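You operate a simulated robot arm through the tools that you are given. There is no shell and no other tool. Be economical: measure what you need, move in short steps, check, and stop when the job is done.

You run a simulated two-armed robot. Do the job below in one go: nothing can be reset, and whatever is moved stays where it is left.

JOB
The ROLL socket is faulty: move its plug to SPARE with the motors off, then jog ROLL to 2.
Fine: it is the cream plug on the black motor box; switch the motors on again and set the axis knob to SPARE; leave the purple plug in.
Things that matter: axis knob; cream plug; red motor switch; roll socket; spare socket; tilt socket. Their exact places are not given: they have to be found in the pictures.

Only the result counts: the job must be done as asked and must still hold three seconds after the hand-in. Knocking over, shifting, dropping, spilling or breaking anything else fails it.

ROBOT AND FRAMES
Two 7-joint arms with two-finger grippers on one trunk, hanging from a carriage that runs on a gantry, over the field with the corners [-114.5, 249.9], [-114.3, -0.1], [3.7, 0], [3.5, 250] (x, y) and turns from -389 to 298 degrees about z. Base frame: it is fixed where the carriage stands at the start and does not move with it; the origin is on the floor, on the carriage's upright axis, x ahead of it, y to its left, z up. Readings come in cm, degrees, newtons and seconds.
The left shoulder is at the start at [0, 23.6, 148], the right one opposite. With the tool pointing down near the work surface each hand reaches from about 10 to 70 cm from the robot's upright axis, wherever it stands, measured 20 degrees to its own side. Places, roughly: axis knob [70, 10, 80]; cream plug (3x3x5 cm) [70, -20, 90]; red motor switch [60, -10, 80]; roll socket [70, -20, 80]; spare socket [80, -30, 80]; tilt socket [80, -10, 80]. Payload 3.43 kg a hand.
The TCP of each hand is the grasp point between the finger pads, 3 cm short of the fingertips. In the tool frame z runs along the fingers and y along their closing line. Largest opening 10.4 cm; the body of the gripper starts 5.7 cm behind the TCP.
Orientation is that of the tool frame in the base frame, as a unit quaternion [w, x, y, z]. With the fingers straight down and closing along the base's y, the tool's x points along the base's -x, its y along +y and its z along -z.

CONTROLS
- The arms move only by the tool nudge_tool. It takes "left_plan", "right_plan" or both (then of equal length, played together; a hand with none holds still); each is a list of rows, each an object of numbers (a shift or turn left out is 0, a gripper value left out holds the last): "dx", "dy", "dz": the shift along the tool's x, y, z in cm; "rx", "ry", "rz": the turn, a rotation vector about the tool's x, y, z in degrees. In form: [{"dx": .., "dy": .., "dz": .., "rx": .., "ry": .., "rz": ..}, ...]. A call has 1 to 10 rows; each row shifts and turns the commanded pose from where the row before left it, along the tool's axes as they then stand. "left_hand" and "right_hand" are, for a hand that has rows, the finger opening in cm, from 0 to 10.4, set as the call begins (left out, the last holds). A row lasts 0.2 s, in which the tool goes at most 5 cm and 8.6 degrees; a call with a longer step from one row to the next is refused whole, and so is a gripper value outside its range. Where a pose cannot be reached the arm comes as near as it can. A force on the tool above 40 N (or 10 N above the force at the start of the call, whichever is more), or a blocked arm, ends the call early, and 0.2 s more pass. The fingers move at their own pace (about 4.5 cm/s each) and stop on an object; they squeeze with about 35 N. The grip force told is the motor's: it shows also when the fingers shut on nothing. Time passes only in rows, and 0.2 s behind the last, so rows that do not move let the fingers close. It gives the time, the measured TCP pose, the force on the tool (base axes), the opening and the grip force at its end, in the units of the frame above (readings bear some noise), with the torque about the TCP (base axes, N m) and any sound that the robot's microphone picked up.
- Cameras (640 x 400 px; columns grow to the right, rows downward): "scene" is now at [26.54, 0.8, 160]; the picture's right is [0.13, -0.99, 0.00], its down [-0.87, -0.12, -0.47] and it looks along [0.47, 0.06, -0.88] (base axes); focal length 288 px, centre (320, 200). "left" rides on the left gripper at [6.7, -1.8, -9] in its tool frame; the picture's right is [0.25, 0.97, 0.00], its down [-0.73, 0.19, -0.66] and it looks along [-0.64, 0.17, 0.75] (tool axes); focal length 218 px, centre (320, 200). "right" rides on the right gripper at [6.7, 1.8, -9] in its tool frame; the picture's right is [-0.25, 0.97, 0.00], its down [-0.73, -0.19, -0.66] and it looks along [-0.64, -0.17, 0.75] (tool axes); focal length 218 px, centre (320, 200).
- capture(camera): a new picture of that camera. The clock stands still meanwhile.
- lift_body(by): slides the trunk up (or, below 0, down) by that many cm; the arms and the scene camera ride with it, the base frame stays. It gives what a move gives, with no picture.
- steer(legs): drives the robot by 1 to 6 legs, each [ahead, left, turn to the left] in cm, cm and degrees, along the robot's own axes; the way and the turn of a leg run together, so that a leg with both is an arc; at most 150 cm and 180 degrees a leg. The arms and the cameras ride along, it lands a little off, and it stops where it bumps. It keeps to its track: a leg is cut to what the track allows. It gives what a move gives.
- aim_head(pan, tilt): turns the head with the scene camera to pan (to the left, within 86 degrees either way) and tilt (down, from -29 to 69), counted from straight ahead of the robot. It gives what a move gives.
- pixel_to_xyz(camera, pixels): for up to 12 pixels [column, row] of the newest picture of that camera ("zoom" is the newest enlarged one), the place [x, y, z] in the base frame of the surface seen there, good to about 0.2 cm. The clock stands still meanwhile.
- close_up(camera, box): a new picture of the part [left, top, right, bottom] of that camera's present view, enlarged. The clock stands still meanwhile.
- hand_in(): hands the job in; it is judged then, once.

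Keep the steps short. Do not move on a guess: measure, check each grasp and each placing, and mend mistakes. In all there are 80 turns and 58 pictures (those below and enlarged ones count). Leave the grippers open and the arms clear of the work at the hand-in unless told otherwise, and finish with a single line.

The tools are called after "Call:" by a JSON object that holds its "op" and its "data". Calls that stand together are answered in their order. nudge_tool: Moves the arms, as the interface text tells. Its arguments: {"type":"object","properties":{"left_plan":{"type":"array","items":{"type":"object","properties":{"dx":{"type":"number"},"dy":{"type":"number"},"dz":{"type":"number"},"rx":{"type":"number"},"ry":{"type":"number"},"rz":{"type":"number"}}}},"left_hand":{"type":"number"},"right_plan":{"type":"array","items":{"type":"object","properties":{"dx":{"type":"number"},"dy":{"type":"number"},"dz":{"type":"number"},"rx":{"type":"number"},"ry":{"type":"number"},"rz":{"type":"number"}}}},"right_hand":{"type":"number"}},"required":[]} The other tools are called the same way: lift_body (by) slides the trunk up or down; steer (legs) drives the base; aim_head (pan, tilt) turns the head that bears the scene camera; capture (camera) takes a picture; pixel_to_xyz (camera, pixels) gives the place of the surface under pixels of a picture; close_up (camera, box) takes an enlarged picture of a part of a camera's view; hand_in () hands the job in.

At the start:

```text
clock: 0.0
left_tcp_pos: [48.02, 23.5, 113.26]
left_tool_rot: [0.0, 0.0, 1.0, 0.0]
left_wrist_force: [0.3, -0.1, 0.4]
left_moment: [0.03, 0.0, -0.03]
left_finger_gap: 10.4
left_gripper_force: 0.1
right_tcp_pos: [49.85, -23.22, 118.48]
right_tool_rot: [0.001, -0.001, 1.0, -0.001]
right_wrist_force: [0.0, 0.5, -0.2]
right_moment: [-0.02, 0.01, -0.02]
right_finger_gap: 10.41
right_gripper_force: 0.1
trunk travel left (down, up): [-39.0, 25.0]
robot x, y, heading: [-0.21, 0.2, 0.2]
head pan, tilt: [7.5, 61.8]
```

scene: 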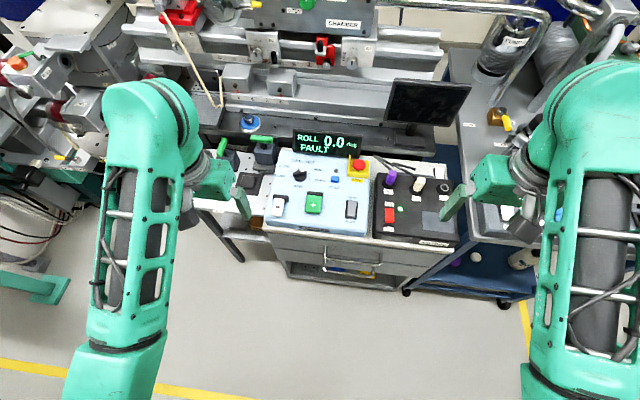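
right: 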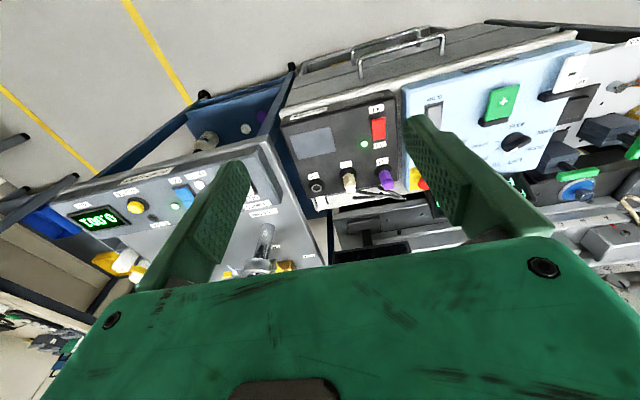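
left: 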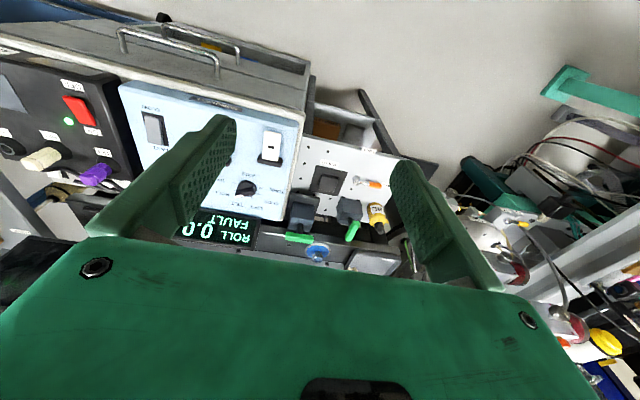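

I see a pale blue panel and a black motor box in the scene picture. I'll take enlarged pictures of both.

Call:
{"op": "close_up", "data": {"camera": "scene", "box": [360, 150, 470, 250]}}

Call:
{"op": "close_up", "data": {"camera": "scene", "box": [260, 125, 385, 240]}}

```text
4.00 times, centred on (415, 200) of scene
```

zoom: 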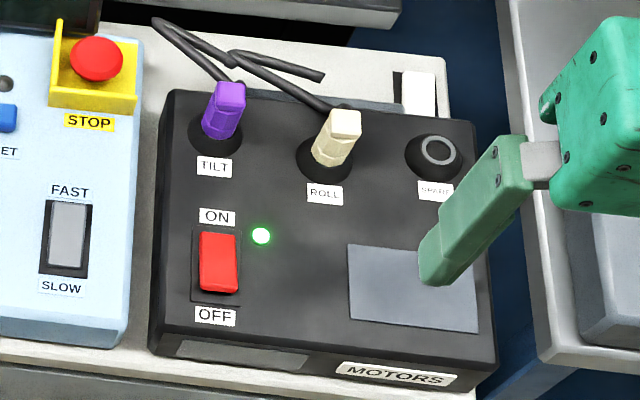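

```text
3.48 times, centred on (322, 182) of scene
```

zoom: 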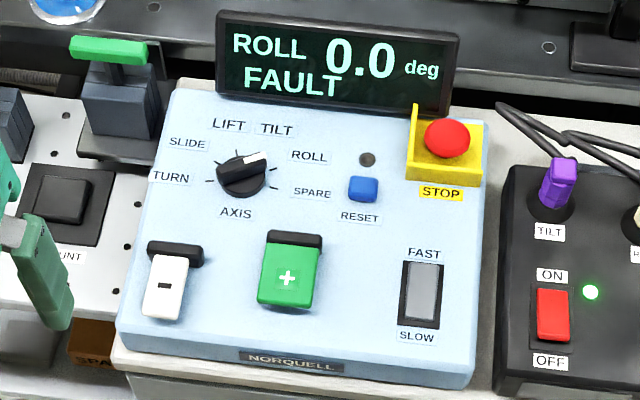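

The knob, the buttons, the three sockets and the red switch are all visible. I'll measure their places.

Call:
{"op": "pixel_to_xyz", "data": {"camera": "zoom", "pixels": [[240, 165], [262, 157], [222, 180], [288, 285], [168, 290], [363, 188], [421, 275], [421, 310], [553, 295], [553, 330], [240, 205], [308, 157]]}}

Call:
{"op": "pixel_to_xyz", "data": {"camera": "scene", "pixels": [[421.2, 179.5], [419, 187], [414, 194], [444.5, 187.5], [444.5, 190], [392.5, 173], [390, 180], [386, 184], [389.5, 210], [389.5, 220], [412, 205], [400, 225]]}}

```text
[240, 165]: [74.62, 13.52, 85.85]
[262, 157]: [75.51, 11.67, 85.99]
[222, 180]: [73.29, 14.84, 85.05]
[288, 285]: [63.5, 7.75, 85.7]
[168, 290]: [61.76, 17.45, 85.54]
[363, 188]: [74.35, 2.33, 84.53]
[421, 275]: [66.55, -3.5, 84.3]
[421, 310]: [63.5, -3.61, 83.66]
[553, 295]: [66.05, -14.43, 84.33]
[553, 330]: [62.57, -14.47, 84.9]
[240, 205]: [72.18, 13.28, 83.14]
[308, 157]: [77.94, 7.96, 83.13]
```

```text
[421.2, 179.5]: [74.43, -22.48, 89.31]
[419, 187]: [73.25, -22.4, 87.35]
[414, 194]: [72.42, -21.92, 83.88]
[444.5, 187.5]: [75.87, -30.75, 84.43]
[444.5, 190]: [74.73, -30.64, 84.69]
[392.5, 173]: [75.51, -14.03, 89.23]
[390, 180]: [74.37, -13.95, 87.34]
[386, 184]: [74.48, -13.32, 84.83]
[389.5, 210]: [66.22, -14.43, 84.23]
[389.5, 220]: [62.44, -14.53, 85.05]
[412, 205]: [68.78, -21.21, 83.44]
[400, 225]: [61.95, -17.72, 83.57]
```

The right-hand sockets are about 80 cm away, so they are out of reach. I'll drive ahead as far as the track allows and lower the trunk so that the arms can stretch further.

Call:
{"op": "steer", "data": {"legs": [[3.8, 0, 0]]}}

Call:
{"op": "lift_body", "data": {"by": -14}}

Call:
{"op": "capture", "data": {"camera": "scene"}}

```text
clock: 0.9
left_tcp_pos: [51.51, 23.59, 113.17]
left_tool_rot: [0.0, 0.0, 1.0, 0.0]
left_wrist_force: [0.1, 0.9, -0.6]
left_moment: [0.04, 0.01, 0.03]
left_finger_gap: 10.4
left_gripper_force: 0.1
right_tcp_pos: [53.34, -23.19, 118.49]
right_tool_rot: [0.002, -0.001, 1.0, -0.001]
right_wrist_force: [-0.1, -1.2, -0.5]
right_moment: [0.0, -0.02, 0.03]
right_finger_gap: 10.41
right_gripper_force: 0.0
trunk travel left (down, up): [-39.0, 25.0]
robot x, y, heading: [3.33, 0.46, -0.0]
head pan, tilt: [7.5, 61.8]
```

```text
clock: 2.5
left_tcp_pos: [51.34, 23.46, 99.23]
left_tool_rot: [-0.001, 0.001, 1.0, 0.0]
left_wrist_force: [-0.5, -0.9, 1.0]
left_moment: [0.01, -0.02, -0.02]
left_finger_gap: 10.43
left_gripper_force: 0.1
right_tcp_pos: [53.34, -23.24, 104.55]
right_tool_rot: [0.001, -0.001, 1.0, -0.001]
right_wrist_force: [-0.7, -0.7, -0.2]
right_moment: [0.01, 0.0, 0.0]
right_finger_gap: 10.39
right_gripper_force: 0.0
trunk travel left (down, up): [-25.0, 39.0]
robot x, y, heading: [3.5, 0.07, -0.0]
head pan, tilt: [7.5, 61.8]
```

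```text
52 pictures are left
```

scene: 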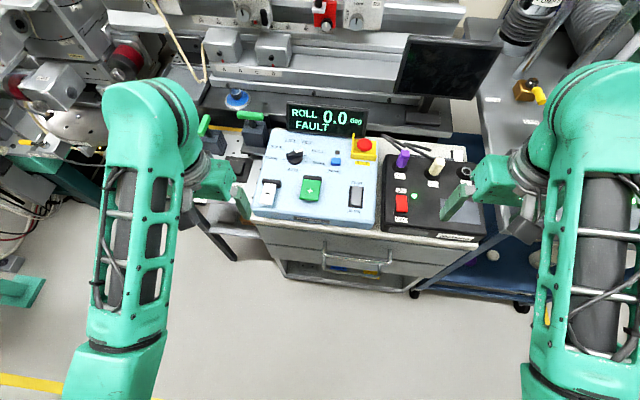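

The red switch's OFF end stands proud at (62.4, -14.5, 85). I'll close the right fingers and move above that end.

Call:
{"op": "nudge_tool", "data": {"right_plan": [{"dx": -2.3, "dy": 2.19, "dz": 3.1}, {"dx": -2.3, "dy": 2.19, "dz": 3.1}, {"dx": -2.3, "dy": 2.19, "dz": 3.1}, {"dx": -2.3, "dy": 2.19, "dz": 3.1}, {}, {}], "right_hand": 0}}

Call:
{"op": "capture", "data": {"camera": "right"}}

```text
clock: 3.9
left_tcp_pos: [51.35, 23.44, 99.09]
left_tool_rot: [0.001, 0.001, 1.0, 0.001]
left_wrist_force: [-0.3, -0.5, 0.2]
left_moment: [0.01, 0.02, 0.0]
left_finger_gap: 10.38
left_gripper_force: 0.1
right_tcp_pos: [62.75, -14.42, 92.44]
right_tool_rot: [0.001, -0.001, 1.0, 0.0]
right_wrist_force: [1.2, -0.3, 0.4]
right_moment: [0.01, 0.0, -0.01]
right_finger_gap: 0.0
right_gripper_force: 19.3
trunk travel left (down, up): [-25.0, 39.0]
robot x, y, heading: [3.28, 0.17, 0.0]
head pan, tilt: [7.5, 61.8]
```

```text
51 pictures are left
```

right: 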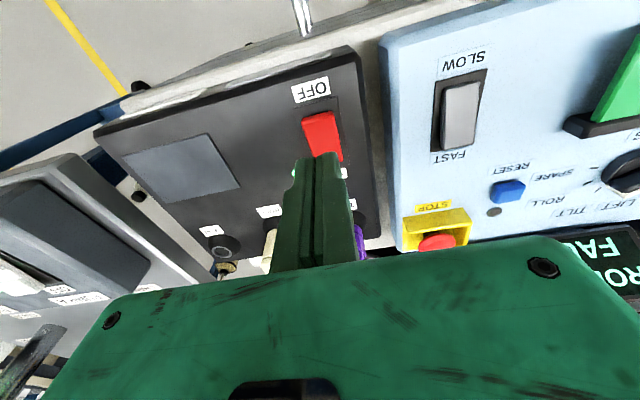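

The closed fingertips are above the OFF end, at x 62.7. I'll come down and press in small steps.

Call:
{"op": "nudge_tool", "data": {"right_plan": [{"dx": 0.4, "dz": 2}, {"dz": 2}, {"dz": 0.4}, {"dz": 0.3}, {"dz": 0.3}, {"dz": 0.3}]}}

Call:
{"op": "close_up", "data": {"camera": "scene", "box": [370, 140, 490, 240]}}

```text
clock: 5.3
left_tcp_pos: [51.35, 23.5, 99.18]
left_tool_rot: [0.0, 0.0, 1.0, 0.001]
left_wrist_force: [-0.1, 0.5, -0.9]
left_moment: [-0.01, 0.01, 0.02]
left_finger_gap: 10.39
left_gripper_force: 0.0
right_tcp_pos: [62.11, -14.4, 87.04]
right_tool_rot: [0.001, 0.0, 1.0, -0.001]
right_wrist_force: [-0.3, 0.5, 1.1]
right_moment: [0.02, 0.05, 0.02]
right_finger_gap: 0.0
right_gripper_force: 34.3
trunk travel left (down, up): [-25.0, 39.0]
robot x, y, heading: [3.26, 0.15, 0.1]
head pan, tilt: [7.5, 61.8]
```

```text
4.00 times, centred on (430, 190) of scene
```

zoom: 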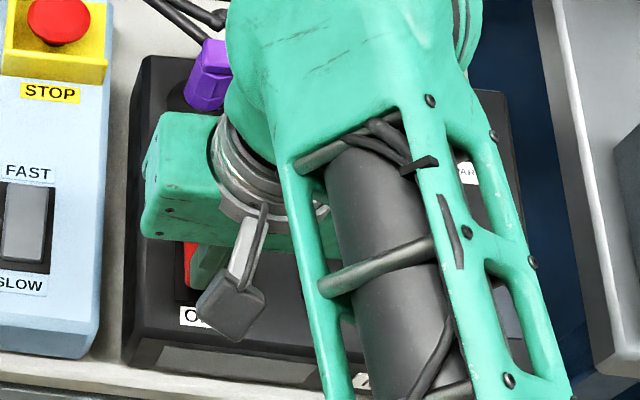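

No sound and little force yet, with the tip at about z 84.0. I'll press a little further.

Call:
{"op": "nudge_tool", "data": {"right_plan": [{"dz": 0.2}, {"dz": 0.2}, {}]}}

Call:
{"op": "capture", "data": {"camera": "right"}}

```text
clock: 6.1
left_tcp_pos: [51.31, 23.52, 99.14]
left_tool_rot: [0.0, 0.001, 1.0, -0.001]
left_wrist_force: [0.2, 0.5, -0.3]
left_moment: [-0.01, -0.02, 0.03]
left_finger_gap: 10.39
left_gripper_force: 0.0
right_tcp_pos: [62.13, -14.47, 86.6]
right_tool_rot: [0.001, -0.001, 1.0, -0.001]
right_wrist_force: [-0.1, 0.7, 0.8]
right_moment: [-0.03, -0.03, 0.0]
right_finger_gap: 0.02
right_gripper_force: 34.4
trunk travel left (down, up): [-25.0, 39.0]
robot x, y, heading: [3.49, 0.4, -0.0]
head pan, tilt: [7.5, 61.8]
```

```text
49 pictures are left
```

right: 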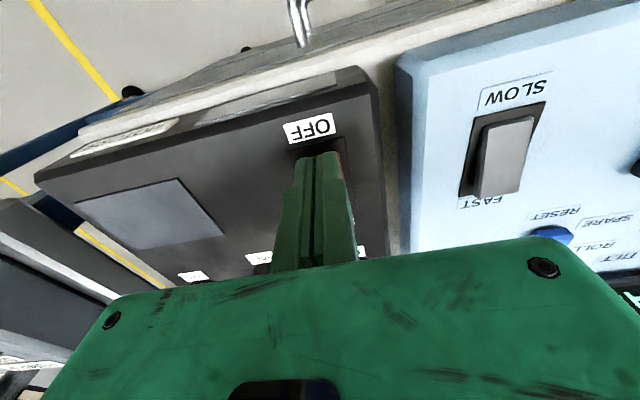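

The tip is now at z 83.6. I'll lift up to check the rocker and the lamp.

Call:
{"op": "nudge_tool", "data": {"right_plan": [{"dz": -3}, {"dz": -4, "dx": 1}, {"dz": -4, "dx": 4}, {}]}}

Call:
{"op": "capture", "data": {"camera": "right"}}

Call:
{"op": "close_up", "data": {"camera": "scene", "box": [370, 140, 490, 240]}}

```text
refused: row 3 steps farther than a row can; nothing moved
```

```text
48 pictures are left
```

right: 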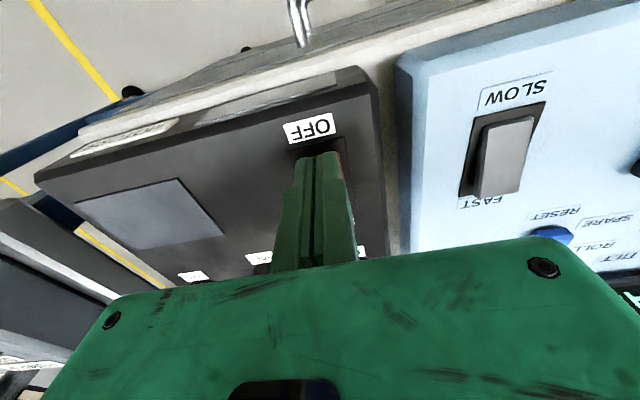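

```text
4.00 times, centred on (430, 190) of scene
```

zoom: 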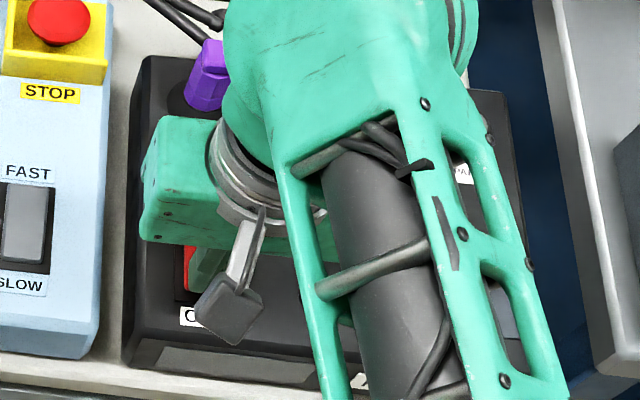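

That step was too long. I'll retreat in shorter steps and then look.

Call:
{"op": "nudge_tool", "data": {"right_plan": [{"dz": -3}, {"dz": -3, "dx": 2}, {"dz": -3, "dx": 3}, {"dz": -3, "dx": 3, "dy": -2}, {"dx": 2, "dy": -4}, {"dy": -4}]}}

Call:
{"op": "close_up", "data": {"camera": "scene", "box": [370, 140, 490, 240]}}

```text
clock: 7.5
left_tcp_pos: [51.51, 23.32, 99.15]
left_tool_rot: [0.0, 0.0, 1.0, -0.001]
left_wrist_force: [0.2, -0.6, -0.3]
left_moment: [0.04, 0.03, -0.01]
left_finger_gap: 10.39
left_gripper_force: 0.1
right_tcp_pos: [52.23, -24.4, 98.25]
right_tool_rot: [0.002, -0.001, 1.0, -0.002]
right_wrist_force: [0.0, 0.2, -0.6]
right_moment: [0.0, 0.04, -0.01]
right_finger_gap: 0.0
right_gripper_force: 34.5
trunk travel left (down, up): [-25.0, 39.0]
robot x, y, heading: [3.34, -0.01, -0.1]
head pan, tilt: [7.5, 61.8]
```

```text
4.00 times, centred on (430, 190) of scene
```

zoom: 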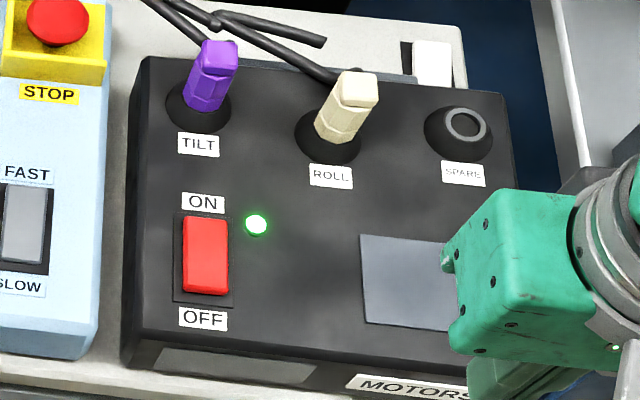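

The lamp is still green. I'll measure the rocker's ends and the plugs again.

Call:
{"op": "pixel_to_xyz", "data": {"camera": "zoom", "pixels": [[205, 222], [206, 240], [206, 255], [206, 270], [206, 280], [206, 289], [190, 275], [228, 280], [206, 299], [358, 82], [347, 110], [463, 122]]}}

```text
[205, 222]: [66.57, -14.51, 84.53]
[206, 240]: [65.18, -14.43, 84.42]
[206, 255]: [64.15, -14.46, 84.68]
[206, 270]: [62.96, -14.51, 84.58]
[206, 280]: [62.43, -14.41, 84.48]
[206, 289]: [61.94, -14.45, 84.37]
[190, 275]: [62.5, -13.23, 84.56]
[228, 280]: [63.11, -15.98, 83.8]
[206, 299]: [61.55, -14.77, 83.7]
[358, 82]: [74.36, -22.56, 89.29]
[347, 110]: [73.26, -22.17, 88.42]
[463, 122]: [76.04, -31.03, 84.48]
```

The rocker now looks level (84.5 at both ends), so it only went halfway. I'll press again, slightly inboard at x 62.9, until force shows.

Call:
{"op": "nudge_tool", "data": {"right_plan": [{"dx": -2.66, "dy": 2.48, "dz": 1.5}, {"dx": -2.66, "dy": 2.48, "dz": 1.5}, {"dx": -2.66, "dy": 2.48, "dz": 1.5}, {"dx": -2.66, "dy": 2.48, "dz": 1.5}, {"dz": 2}, {"dz": 2}, {}]}}

Call:
{"op": "nudge_tool", "data": {"right_plan": [{"dz": 0.4}, {"dz": 0.3}, {"dz": 0.3}, {"dz": 0.3}, {"dz": 0.3}, {"dz": 0.2}]}}

```text
clock: 9.1
left_tcp_pos: [51.38, 23.5, 99.17]
left_tool_rot: [0.001, 0.001, 1.0, 0.001]
left_wrist_force: [-0.8, -0.2, -1.0]
left_moment: [0.0, 0.01, 0.02]
left_finger_gap: 10.4
left_gripper_force: 0.1
right_tcp_pos: [62.76, -14.29, 88.36]
right_tool_rot: [0.002, -0.001, 1.0, -0.001]
right_wrist_force: [-0.2, 0.3, 0.7]
right_moment: [0.0, 0.0, -0.05]
right_finger_gap: 0.01
right_gripper_force: 34.5
trunk travel left (down, up): [-25.0, 39.0]
robot x, y, heading: [3.22, 0.0, -0.1]
head pan, tilt: [7.5, 61.8]
```

```text
clock: 10.5
left_tcp_pos: [51.36, 23.38, 99.2]
left_tool_rot: [-0.001, 0.0, 1.0, 0.001]
left_wrist_force: [0.0, -0.1, -0.2]
left_moment: [0.0, 0.0, -0.01]
left_finger_gap: 10.36
left_gripper_force: 0.0
right_tcp_pos: [62.75, -14.38, 86.69]
right_tool_rot: [0.001, -0.001, 1.0, -0.001]
right_wrist_force: [0.4, -0.4, -0.5]
right_moment: [0.01, 0.01, 0.0]
right_finger_gap: 0.0
right_gripper_force: 35.0
trunk travel left (down, up): [-25.0, 39.0]
robot x, y, heading: [3.58, -0.06, -0.1]
head pan, tilt: [7.5, 61.8]
```

There is still no contact force with the TCP at z 86.7. I'll check with both cameras and go lower in small steps.

Call:
{"op": "nudge_tool", "data": {"right_plan": [{"dz": 0.2}, {"dz": 0.2}, {"dz": 0.2}, {"dz": 0.2}]}}

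Call:
{"op": "close_up", "data": {"camera": "right", "box": [220, 60, 420, 280]}}

```text
clock: 11.5
left_tcp_pos: [51.26, 23.52, 99.12]
left_tool_rot: [0.0, 0.0, 1.0, 0.001]
left_wrist_force: [0.5, -0.5, 0.1]
left_moment: [0.0, 0.01, -0.01]
left_finger_gap: 10.4
left_gripper_force: 0.1
right_tcp_pos: [63.04, -14.4, 86.57]
right_tool_rot: [0.007, -0.002, 1.0, 0.0]
right_wrist_force: [-3.3, 0.7, 5.3]
right_moment: [0.01, 0.04, 0.02]
right_finger_gap: 0.01
right_gripper_force: 34.9
trunk travel left (down, up): [-25.0, 39.0]
robot x, y, heading: [3.38, 0.17, -0.1]
head pan, tilt: [7.5, 61.8]
stopped in row 4 (right hand): the force on the tool passed its limit (the readings are from after the stop); the commanded pose is now the measured one
```

```text
1.82 times, centred on (320, 170) of right
```

zoom: 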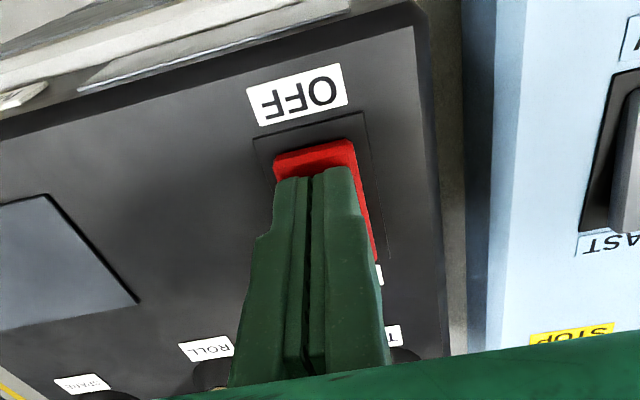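

It reached a hard stop past the force limit. I'll lift off and check the lamp.

Call:
{"op": "nudge_tool", "data": {"right_plan": [{"dz": -3}, {"dz": -3, "dx": 2}, {"dz": -3, "dx": 3}, {"dz": -3, "dx": 3, "dy": -2}, {"dx": 2, "dy": -4}, {"dy": -4}]}}

Call:
{"op": "close_up", "data": {"camera": "scene", "box": [370, 140, 490, 240]}}

Call:
{"op": "pixel_to_xyz", "data": {"camera": "zoom", "pixels": [[205, 222], [206, 240], [206, 255], [206, 270], [206, 280], [206, 289]]}}

```text
clock: 12.9
left_tcp_pos: [51.34, 23.43, 99.14]
left_tool_rot: [0.0, -0.001, 1.0, 0.0]
left_wrist_force: [0.2, 0.7, -0.8]
left_moment: [0.01, -0.03, -0.01]
left_finger_gap: 10.4
left_gripper_force: 0.1
right_tcp_pos: [52.65, -24.54, 98.68]
right_tool_rot: [0.006, -0.002, 1.0, 0.0]
right_wrist_force: [0.6, -0.4, 0.9]
right_moment: [0.01, -0.03, 0.0]
right_finger_gap: 0.0
right_gripper_force: 34.3
trunk travel left (down, up): [-25.0, 39.0]
robot x, y, heading: [3.25, 0.11, 0.0]
head pan, tilt: [7.5, 61.8]
```

```text
4.00 times, centred on (430, 190) of scene
```

zoom: 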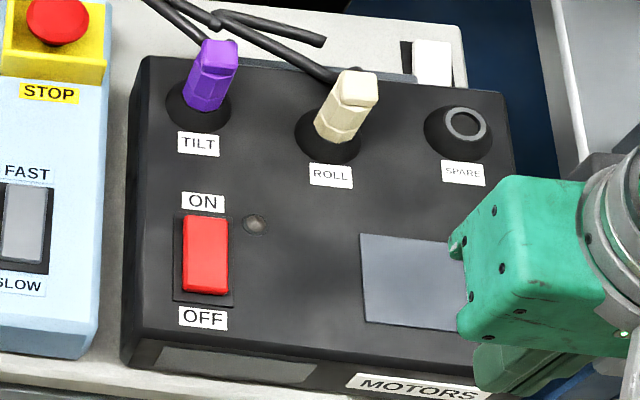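

```text
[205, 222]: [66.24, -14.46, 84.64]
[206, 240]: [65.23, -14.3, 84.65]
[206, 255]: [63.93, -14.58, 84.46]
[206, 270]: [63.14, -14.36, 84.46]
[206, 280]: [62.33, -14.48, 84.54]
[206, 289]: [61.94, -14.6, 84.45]
```

The lamp is off, so the motors are off. Next is the cream plug. I'll bring the right hand up near the plug with open fingers, staying above it, and look with its camera.

Call:
{"op": "nudge_tool", "data": {"right_plan": [{"dx": -2.5, "dz": 0}, {"dx": -2.5}, {"dx": -2.5}, {"dx": -2.5}, {"dx": -2.5}, {}], "right_hand": 6}}

Call:
{"op": "capture", "data": {"camera": "right"}}

```text
clock: 14.3
left_tcp_pos: [51.3, 23.45, 99.16]
left_tool_rot: [0.001, 0.0, 1.0, 0.0]
left_wrist_force: [-0.5, -0.4, 0.5]
left_moment: [0.0, 0.01, 0.0]
left_finger_gap: 10.38
left_gripper_force: 0.1
right_tcp_pos: [65.23, -24.44, 98.42]
right_tool_rot: [0.006, -0.002, 1.0, 0.0]
right_wrist_force: [0.9, 0.6, -0.2]
right_moment: [-0.01, -0.01, 0.01]
right_finger_gap: 5.99
right_gripper_force: 0.1
trunk travel left (down, up): [-25.0, 39.0]
robot x, y, heading: [3.1, -0.04, -0.0]
head pan, tilt: [7.5, 61.8]
```

```text
43 pictures are left
```

right: 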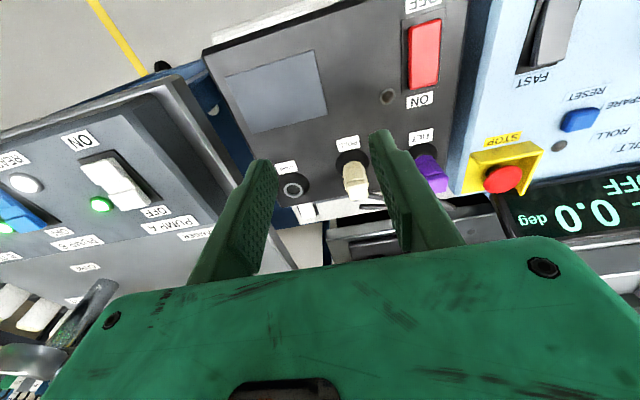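

The cream plug shows at (355, 180) and the empty SPARE socket at (293, 188). I'll enlarge this and measure.

Call:
{"op": "close_up", "data": {"camera": "right", "box": [270, 120, 450, 230]}}

```text
3.56 times, centred on (360, 175) of right
```

zoom: 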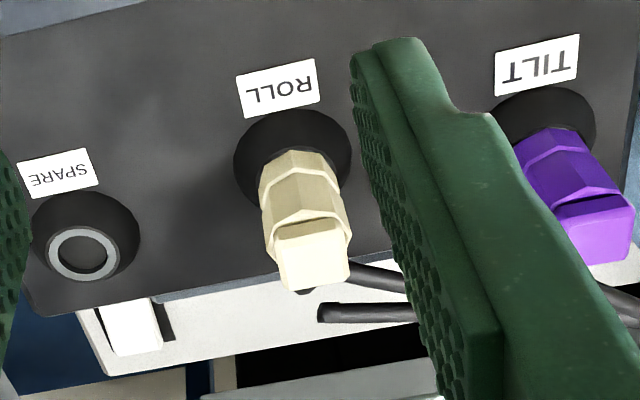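

Call:
{"op": "pixel_to_xyz", "data": {"camera": "zoom", "pixels": [[84, 232], [84, 276], [54, 253], [114, 253], [292, 165], [300, 195], [305, 225], [310, 240], [312, 262], [316, 282], [245, 155], [345, 150]]}}

Call:
{"op": "pixel_to_xyz", "data": {"camera": "right", "pixels": [[293, 191], [292, 180], [358, 203], [361, 203], [427, 168], [434, 185], [350, 165]]}}

```text
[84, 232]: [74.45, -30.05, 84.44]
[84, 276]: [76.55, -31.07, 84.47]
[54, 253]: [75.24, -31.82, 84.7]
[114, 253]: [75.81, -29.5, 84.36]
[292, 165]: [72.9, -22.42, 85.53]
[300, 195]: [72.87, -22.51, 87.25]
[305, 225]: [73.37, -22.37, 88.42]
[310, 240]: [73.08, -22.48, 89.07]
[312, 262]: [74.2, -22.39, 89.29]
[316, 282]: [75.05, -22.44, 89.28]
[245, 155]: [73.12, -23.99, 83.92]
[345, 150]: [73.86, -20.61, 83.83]
```

```text
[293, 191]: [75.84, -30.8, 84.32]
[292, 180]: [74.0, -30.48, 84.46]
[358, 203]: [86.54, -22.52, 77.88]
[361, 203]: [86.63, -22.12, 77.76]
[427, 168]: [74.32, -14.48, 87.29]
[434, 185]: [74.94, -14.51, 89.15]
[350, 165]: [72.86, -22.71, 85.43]
```

Measured: the cream plug's centre is (74.2, -22.45) with its top at z 89.3, and the SPARE ring's centre is (75.5, -30.6, 84.5). I'll move the open hand above the plug.

Call:
{"op": "nudge_tool", "data": {"right_plan": [{"dx": -2.25, "dy": 0.5, "dz": 1}, {"dx": -2.25, "dy": 0.5, "dz": 1}, {"dx": -2.25, "dy": 0.5, "dz": 1}, {"dx": -2.25, "dy": 0.5, "dz": 1}, {}]}}

Call:
{"op": "capture", "data": {"camera": "right"}}

Call:
{"op": "capture", "data": {"camera": "scene"}}

```text
clock: 15.5
left_tcp_pos: [51.25, 23.54, 99.07]
left_tool_rot: [-0.001, 0.0, 1.0, 0.0]
left_wrist_force: [0.2, -0.4, 0.5]
left_moment: [-0.01, -0.01, 0.01]
left_finger_gap: 10.38
left_gripper_force: 0.1
right_tcp_pos: [73.76, -22.79, 94.57]
right_tool_rot: [0.007, -0.003, 1.0, -0.001]
right_wrist_force: [-0.4, 1.1, -0.6]
right_moment: [-0.02, 0.0, -0.02]
right_finger_gap: 6.01
right_gripper_force: 0.2
right hand out of reach, approached as far as the arm can: row 4
trunk travel left (down, up): [-25.0, 39.0]
robot x, y, heading: [3.48, 0.43, -0.1]
head pan, tilt: [7.5, 61.8]
```

```text
41 pictures are left
```

right: 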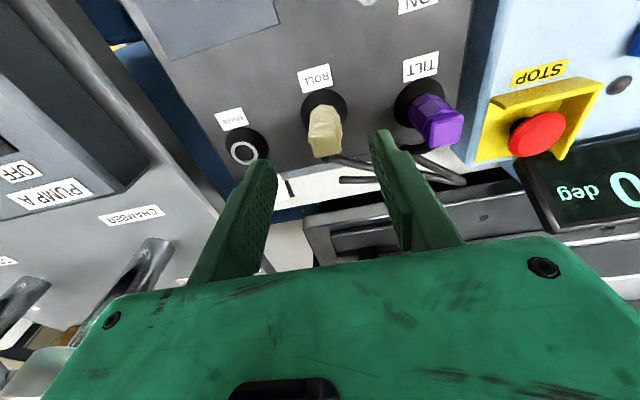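

```text
40 pictures are left
```

scene: 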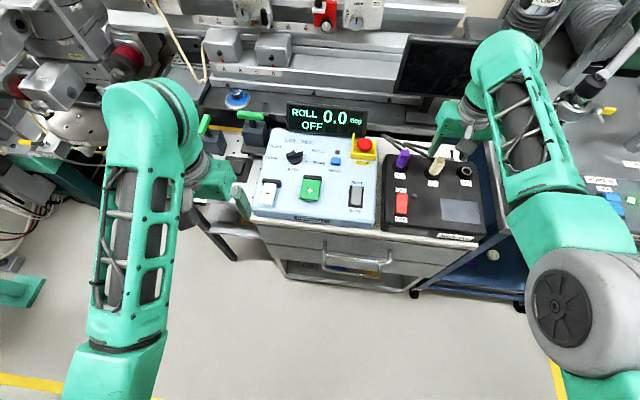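

The arm is at its limit here. I'll back the hand away and up, then turn the robot left by 20° so the right shoulder comes closer.

Call:
{"op": "nudge_tool", "data": {"right_plan": [{"dz": -3, "dx": 1}, {"dx": 3, "dz": -1.5}, {"dx": 4}, {"dx": 4}, {"dx": 4}, {"dx": 3}]}}

Call:
{"op": "steer", "data": {"legs": [[0, 0, 20]]}}

Call:
{"op": "aim_head", "data": {"pan": -20, "tilt": 60}}

Call:
{"op": "capture", "data": {"camera": "scene"}}

```text
clock: 16.9
left_tcp_pos: [51.25, 23.5, 99.12]
left_tool_rot: [0.0, 0.0, 1.0, 0.0]
left_wrist_force: [0.5, 0.1, 0.1]
left_moment: [0.02, 0.0, 0.01]
left_finger_gap: 10.39
left_gripper_force: 0.1
right_tcp_pos: [54.66, -22.74, 99.03]
right_tool_rot: [0.006, -0.002, 1.0, 0.0]
right_wrist_force: [-0.3, 0.5, 0.6]
right_moment: [-0.03, -0.02, -0.03]
right_finger_gap: 6.0
right_gripper_force: 0.1
trunk travel left (down, up): [-25.0, 39.0]
robot x, y, heading: [3.27, 0.01, 0.1]
head pan, tilt: [7.5, 61.8]
```

```text
clock: 18.4
left_tcp_pos: [40.12, 38.82, 99.14]
left_tool_rot: [0.0, -0.177, 0.984, 0.0]
left_wrist_force: [0.1, -0.3, 0.3]
left_moment: [-0.02, 0.03, 0.0]
left_finger_gap: 10.4
left_gripper_force: 0.0
right_tcp_pos: [59.41, -3.27, 98.99]
right_tool_rot: [0.007, -0.178, 0.984, 0.001]
right_wrist_force: [-0.1, -0.8, 0.8]
right_moment: [0.01, 0.03, -0.05]
right_finger_gap: 6.0
right_gripper_force: 0.1
trunk travel left (down, up): [-25.0, 39.0]
robot x, y, heading: [3.31, 0.11, 20.6]
head pan, tilt: [7.5, 61.8]
```

```text
clock: 19.3
left_tcp_pos: [40.19, 38.72, 99.16]
left_tool_rot: [0.0, -0.177, 0.984, 0.0]
left_wrist_force: [0.2, 1.2, 0.4]
left_moment: [0.03, 0.01, -0.01]
left_finger_gap: 10.4
left_gripper_force: 0.0
right_tcp_pos: [59.5, -3.36, 98.93]
right_tool_rot: [0.006, -0.178, 0.984, 0.001]
right_wrist_force: [-0.1, -0.2, -0.6]
right_moment: [0.01, 0.01, 0.03]
right_finger_gap: 6.0
right_gripper_force: 0.0
trunk travel left (down, up): [-25.0, 39.0]
robot x, y, heading: [3.37, 0.05, 20.3]
head pan, tilt: [-20.0, 60.0]
```

```text
39 pictures are left
```

scene: 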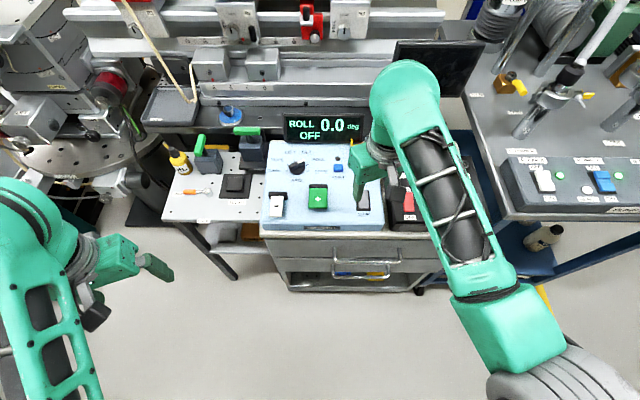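

The hand turned with the robot by 20.4°. I'll turn it back about its tool z axis, so the fingers close along base y again.

Call:
{"op": "nudge_tool", "data": {"right_plan": [{"rz": 6.85}, {"rz": 6.85}, {"rz": 6.85}, {}]}}

```text
clock: 20.3
left_tcp_pos: [40.18, 38.65, 99.18]
left_tool_rot: [0.0, -0.176, 0.984, -0.001]
left_wrist_force: [0.4, 0.5, -0.4]
left_moment: [-0.02, 0.01, 0.01]
left_finger_gap: 10.38
left_gripper_force: 0.0
right_tcp_pos: [59.4, -3.36, 98.95]
right_tool_rot: [0.006, 0.0, 1.0, 0.002]
right_wrist_force: [0.7, -1.0, 0.2]
right_moment: [0.04, -0.02, 0.01]
right_finger_gap: 6.0
right_gripper_force: 0.2
trunk travel left (down, up): [-25.0, 39.0]
robot x, y, heading: [3.31, 0.24, 20.6]
head pan, tilt: [-20.0, 60.0]
```

The orientation is back to straight, apart from 0.7° of tilt, which I'll also correct. Now I'll move over the cream plug.

Call:
{"op": "nudge_tool", "data": {"right_plan": [{"dy": -4, "ry": 0.7}, {"dx": -1, "dy": -4}, {"dx": -2.5, "dy": -4}, {"dx": -3, "dy": -3}, {"dx": -3, "dy": -2.5}, {"dx": -3, "dy": -1.6, "dz": 2}, {"dx": -2.3, "dz": 2.6}, {}]}}

Call:
{"op": "capture", "data": {"camera": "right"}}

```text
clock: 22.1
left_tcp_pos: [40.04, 38.75, 99.12]
left_tool_rot: [0.0, -0.177, 0.984, 0.0]
left_wrist_force: [-0.1, 0.6, 0.3]
left_moment: [-0.01, -0.01, -0.01]
left_finger_gap: 10.39
left_gripper_force: 0.1
right_tcp_pos: [73.96, -22.68, 94.29]
right_tool_rot: [-0.001, 0.0, 1.0, 0.001]
right_wrist_force: [-0.2, 0.7, 0.5]
right_moment: [-0.01, -0.02, -0.02]
right_finger_gap: 5.99
right_gripper_force: 0.1
trunk travel left (down, up): [-25.0, 39.0]
robot x, y, heading: [3.42, -0.45, 20.4]
head pan, tilt: [-20.0, 60.0]
```

```text
38 pictures are left
```

right: 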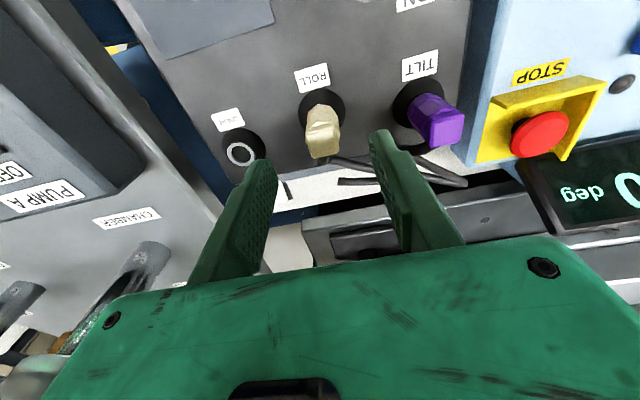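

It's within reach now. I'll re-measure the plug and the ring from here, and the structures to the right.

Call:
{"op": "close_up", "data": {"camera": "right", "box": [210, 70, 370, 170]}}

Call:
{"op": "pixel_to_xyz", "data": {"camera": "right", "pixels": [[100, 120], [125, 215], [90, 260], [160, 250], [535, 160], [350, 175], [430, 180], [20, 300]]}}

```text
4.00 times, centred on (290, 120) of right
```

zoom: 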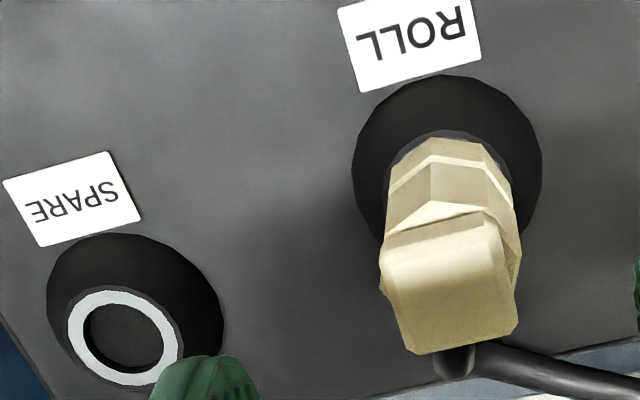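

```text
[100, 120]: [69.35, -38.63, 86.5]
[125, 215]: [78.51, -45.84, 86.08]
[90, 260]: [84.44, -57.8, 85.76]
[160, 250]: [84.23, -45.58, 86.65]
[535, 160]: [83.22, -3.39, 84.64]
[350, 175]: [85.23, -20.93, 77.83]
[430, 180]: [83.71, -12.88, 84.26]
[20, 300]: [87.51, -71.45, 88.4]
```

Call:
{"op": "pixel_to_xyz", "data": {"camera": "zoom", "pixels": [[390, 255], [505, 240], [440, 270], [410, 345], [510, 330], [455, 335], [440, 190], [80, 330], [170, 345], [118, 297], [128, 377], [122, 335]]}}

```text
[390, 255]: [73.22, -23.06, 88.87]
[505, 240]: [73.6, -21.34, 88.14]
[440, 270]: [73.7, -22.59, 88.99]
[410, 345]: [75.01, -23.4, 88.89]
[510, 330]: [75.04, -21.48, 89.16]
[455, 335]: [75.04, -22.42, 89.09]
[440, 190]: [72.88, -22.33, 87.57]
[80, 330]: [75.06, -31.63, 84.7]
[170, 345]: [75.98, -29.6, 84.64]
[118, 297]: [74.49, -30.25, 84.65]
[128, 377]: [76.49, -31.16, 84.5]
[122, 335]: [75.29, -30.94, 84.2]
```

The plug's centre is (74.2, -22.4) and the SPARE centre is (75.5, -30.65). I'll come down around the plug to TCP z of about 88.1 and close.

Call:
{"op": "nudge_tool", "data": {"right_plan": [{"dx": -0.15, "dy": 0.25, "dz": 2}, {"dz": 2}, {"dz": 1.2}, {"dz": 1}, {}]}}

Call:
{"op": "nudge_tool", "data": {"right_plan": [{}, {}, {}, {}], "right_hand": 0}}

Call:
{"op": "capture", "data": {"camera": "right"}}

```text
clock: 23.3
left_tcp_pos: [40.16, 38.78, 99.22]
left_tool_rot: [0.0, -0.177, 0.984, 0.0]
left_wrist_force: [-0.8, 0.4, 0.5]
left_moment: [0.01, 0.0, -0.01]
left_finger_gap: 10.41
left_gripper_force: 0.0
right_tcp_pos: [74.21, -22.43, 88.11]
right_tool_rot: [0.0, -0.001, 1.0, 0.002]
right_wrist_force: [0.0, 1.1, -0.6]
right_moment: [0.01, 0.03, -0.01]
right_finger_gap: 5.99
right_gripper_force: 0.0
trunk travel left (down, up): [-25.0, 39.0]
robot x, y, heading: [3.28, 0.01, 20.3]
head pan, tilt: [-20.0, 60.0]
```

```text
clock: 24.3
left_tcp_pos: [40.09, 38.7, 99.15]
left_tool_rot: [0.001, -0.177, 0.984, 0.0]
left_wrist_force: [0.2, -0.2, -0.1]
left_moment: [0.0, -0.01, 0.0]
left_finger_gap: 10.4
left_gripper_force: 0.0
right_tcp_pos: [74.25, -22.26, 88.22]
right_tool_rot: [-0.001, 0.0, 1.0, 0.002]
right_wrist_force: [-0.4, -3.9, -0.8]
right_moment: [-0.17, -0.03, -0.02]
right_finger_gap: 2.5
right_gripper_force: 35.3
trunk travel left (down, up): [-25.0, 39.0]
robot x, y, heading: [3.33, 0.04, 20.5]
head pan, tilt: [-20.0, 60.0]
```

```text
36 pictures are left
```

right: 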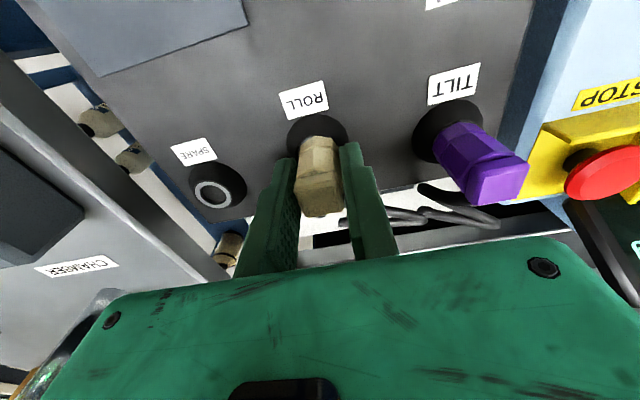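

The plug is gripped with a 2.5 cm gap. I'll pull it straight up in small steps.

Call:
{"op": "nudge_tool", "data": {"right_plan": [{"dz": -0.3}, {"dz": -0.4}, {"dz": -0.5}, {"dz": -0.6}, {"dz": -0.8}, {"dz": -1}, {"dz": -1}, {}]}}

Call:
{"op": "capture", "data": {"camera": "right"}}

```text
clock: 26.1
left_tcp_pos: [40.13, 38.77, 99.19]
left_tool_rot: [0.0, -0.177, 0.984, 0.0]
left_wrist_force: [-0.4, 0.1, -0.2]
left_moment: [0.01, 0.03, 0.0]
left_finger_gap: 10.4
left_gripper_force: 0.0
right_tcp_pos: [74.26, -22.32, 92.78]
right_tool_rot: [0.0, -0.001, 1.0, 0.001]
right_wrist_force: [0.6, 0.6, -1.0]
right_moment: [-0.01, 0.01, 0.0]
right_finger_gap: 2.52
right_gripper_force: 34.9
trunk travel left (down, up): [-25.0, 39.0]
robot x, y, heading: [3.24, -0.26, 20.4]
head pan, tilt: [-20.0, 60.0]
```

```text
35 pictures are left
```

right: 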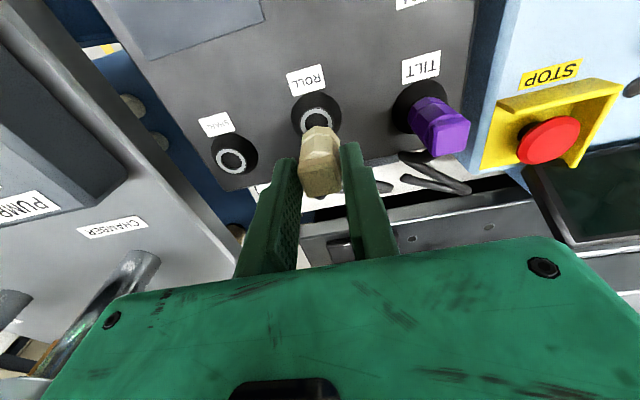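

The plug is out and the empty ROLL ring is visible at (318, 122). I'll measure both rings in one enlarged view for the exact offset.

Call:
{"op": "close_up", "data": {"camera": "right", "box": [200, 80, 360, 180]}}

```text
4.00 times, centred on (280, 130) of right
```

zoom: 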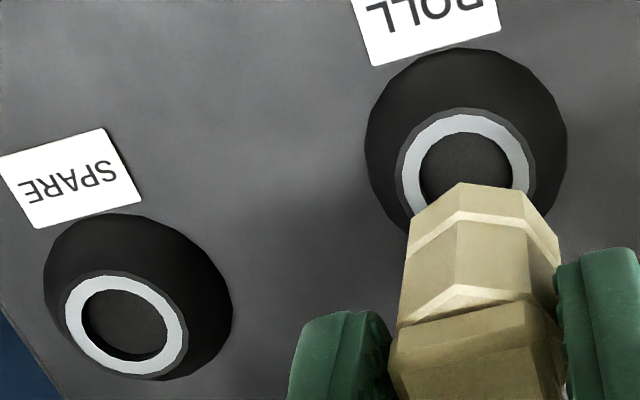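

Call:
{"op": "pixel_to_xyz", "data": {"camera": "zoom", "pixels": [[412, 185], [521, 170], [463, 123], [428, 140], [506, 138], [73, 318], [181, 332], [112, 283], [137, 368], [84, 290], [172, 358], [90, 350]]}}

```text
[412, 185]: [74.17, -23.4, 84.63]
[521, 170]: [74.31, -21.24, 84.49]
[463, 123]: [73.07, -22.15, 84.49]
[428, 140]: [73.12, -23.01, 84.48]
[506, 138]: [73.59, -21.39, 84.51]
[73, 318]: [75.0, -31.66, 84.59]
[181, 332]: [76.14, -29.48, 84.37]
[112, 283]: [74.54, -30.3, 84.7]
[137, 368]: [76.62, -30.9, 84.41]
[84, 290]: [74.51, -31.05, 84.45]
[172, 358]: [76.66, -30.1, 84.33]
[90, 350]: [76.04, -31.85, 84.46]
```

ROLL's centre is (74.2, -22.3) and SPARE's centre is (75.58, -30.59). I'll lift slightly and move by (+1.38, -8.28).

Call:
{"op": "nudge_tool", "data": {"right_plan": [{"dz": -1.5}, {"dx": -0.38, "dy": -2.28}, {"dx": -0.5, "dy": -3}, {"dx": -0.5, "dy": -3}, {}, {}]}}

Call:
{"op": "capture", "data": {"camera": "right"}}

Call:
{"op": "close_up", "data": {"camera": "scene", "box": [360, 130, 500, 230]}}

```text
clock: 27.5
left_tcp_pos: [40.09, 38.75, 99.2]
left_tool_rot: [0.0, -0.177, 0.984, 0.0]
left_wrist_force: [-0.2, 0.0, 0.8]
left_moment: [0.01, 0.02, 0.02]
left_finger_gap: 10.4
left_gripper_force: 0.1
right_tcp_pos: [75.77, -30.42, 94.35]
right_tool_rot: [-0.001, 0.0, 1.0, 0.002]
right_wrist_force: [0.0, -0.3, -1.0]
right_moment: [0.02, 0.0, 0.01]
right_finger_gap: 2.51
right_gripper_force: 34.9
trunk travel left (down, up): [-25.0, 39.0]
robot x, y, heading: [3.39, -0.25, 20.6]
head pan, tilt: [-20.0, 60.0]
```

```text
33 pictures are left
```

right: 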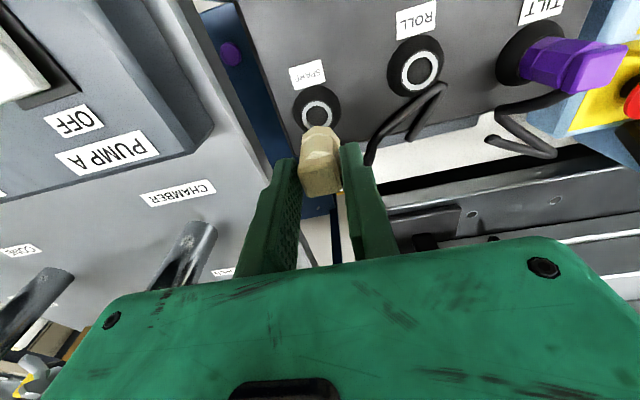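

```text
4.00 times, centred on (430, 180) of scene
```

zoom: 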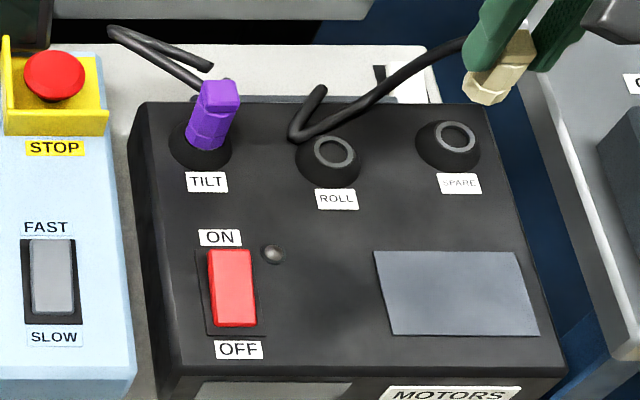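

The plug hangs over SPARE and its cable is trailing freely. I'll come down most of the way and check the alignment.

Call:
{"op": "nudge_tool", "data": {"right_plan": [{"dz": 1.5}, {"dz": 1.5}, {"dz": 0.7}, {}, {}]}}

Call:
{"op": "close_up", "data": {"camera": "right", "box": [240, 70, 400, 200]}}

Call:
{"op": "close_up", "data": {"camera": "scene", "box": [430, 130, 500, 180]}}

```text
clock: 28.7
left_tcp_pos: [40.11, 38.79, 99.18]
left_tool_rot: [0.0, -0.177, 0.984, 0.0]
left_wrist_force: [0.4, -0.8, -0.2]
left_moment: [0.01, -0.01, 0.0]
left_finger_gap: 10.42
left_gripper_force: 0.0
right_tcp_pos: [75.75, -30.56, 90.44]
right_tool_rot: [0.0, 0.0, 1.0, 0.002]
right_wrist_force: [-1.0, 0.8, -0.4]
right_moment: [0.02, -0.01, -0.01]
right_finger_gap: 2.53
right_gripper_force: 35.3
trunk travel left (down, up): [-25.0, 39.0]
robot x, y, heading: [3.39, 0.21, 20.5]
head pan, tilt: [-20.0, 60.0]
```

```text
3.08 times, centred on (320, 135) of right
```

zoom: 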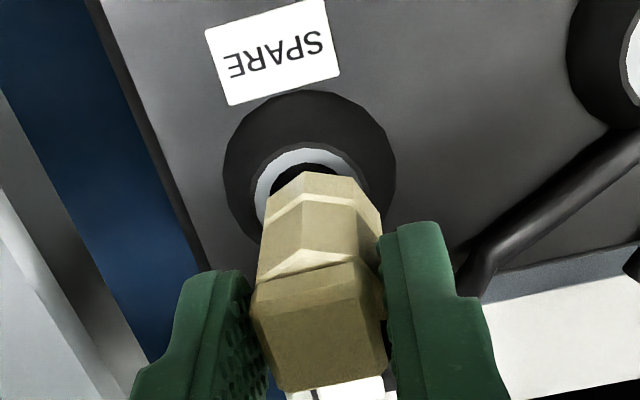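

```text
8.00 times, centred on (465, 155) of scene
```

zoom: 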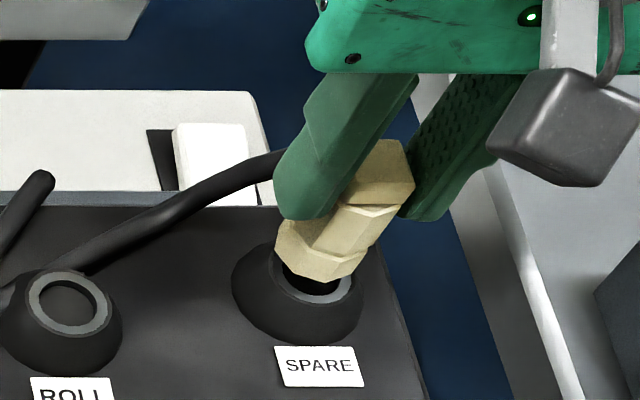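

The plug is lined up over the ring. I'll seat it in small steps down to TCP z of about 88.2.

Call:
{"op": "nudge_tool", "data": {"right_plan": [{"dz": 0.4}, {"dz": 0.4}, {"dz": 0.4}, {"dz": 0.4}, {"dz": 0.4}, {"dz": 0.2}, {}]}}

Call:
{"op": "close_up", "data": {"camera": "right", "box": [240, 70, 400, 200]}}

```text
clock: 30.3
left_tcp_pos: [40.37, 38.62, 99.17]
left_tool_rot: [0.001, -0.178, 0.984, -0.001]
left_wrist_force: [-0.6, -0.2, 0.2]
left_moment: [0.0, -0.01, 0.0]
left_finger_gap: 10.42
left_gripper_force: 0.0
right_tcp_pos: [76.43, -30.82, 88.95]
right_tool_rot: [0.005, 0.0, 1.0, 0.0]
right_wrist_force: [0.3, -0.5, 31.2]
right_moment: [0.17, -0.03, 0.02]
right_finger_gap: 2.49
right_gripper_force: 34.5
trunk travel left (down, up): [-25.0, 39.0]
robot x, y, heading: [3.27, 0.07, 20.6]
head pan, tilt: [-20.0, 60.0]
```

```text
3.08 times, centred on (320, 135) of right
```

zoom: 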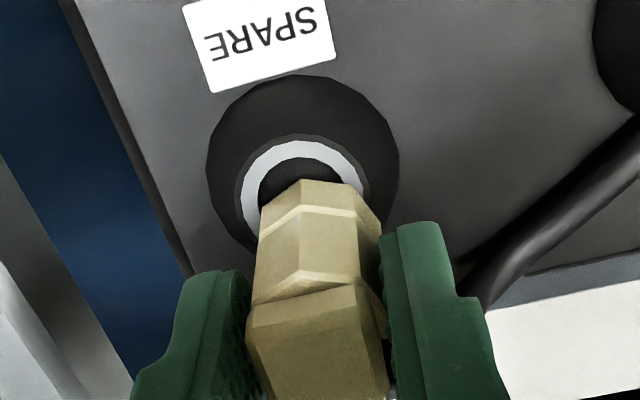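

The plug met resistance (31 N) at z 88.95 and slid to x 76.4, so its pin sits on the ring's rim. I'll lift 1.2 cm and look again.

Call:
{"op": "nudge_tool", "data": {"right_plan": [{"dz": -0.6}, {"dz": -0.6}, {"dz": -0.6}, {}, {}]}}

Call:
{"op": "close_up", "data": {"camera": "right", "box": [240, 70, 400, 200]}}

Call:
{"op": "close_up", "data": {"camera": "scene", "box": [430, 130, 500, 180]}}

```text
clock: 31.5
left_tcp_pos: [40.06, 38.84, 99.11]
left_tool_rot: [0.0, -0.177, 0.984, 0.0]
left_wrist_force: [0.8, 0.6, 0.3]
left_moment: [-0.02, 0.0, 0.03]
left_finger_gap: 10.44
left_gripper_force: 0.1
right_tcp_pos: [75.82, -30.48, 90.07]
right_tool_rot: [-0.001, -0.002, 1.0, 0.002]
right_wrist_force: [0.7, -0.4, -0.8]
right_moment: [-0.01, 0.03, 0.01]
right_finger_gap: 2.52
right_gripper_force: 35.3
trunk travel left (down, up): [-25.0, 39.0]
robot x, y, heading: [3.69, 0.28, 20.4]
head pan, tilt: [-20.0, 60.0]
```

```text
3.08 times, centred on (320, 135) of right
```

zoom: 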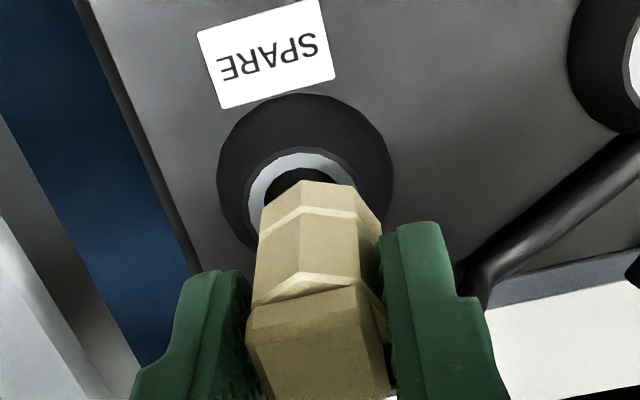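

```text
8.00 times, centred on (465, 155) of scene
```

zoom: 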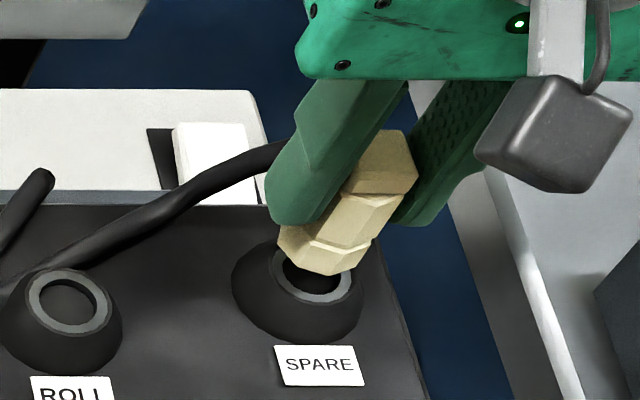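

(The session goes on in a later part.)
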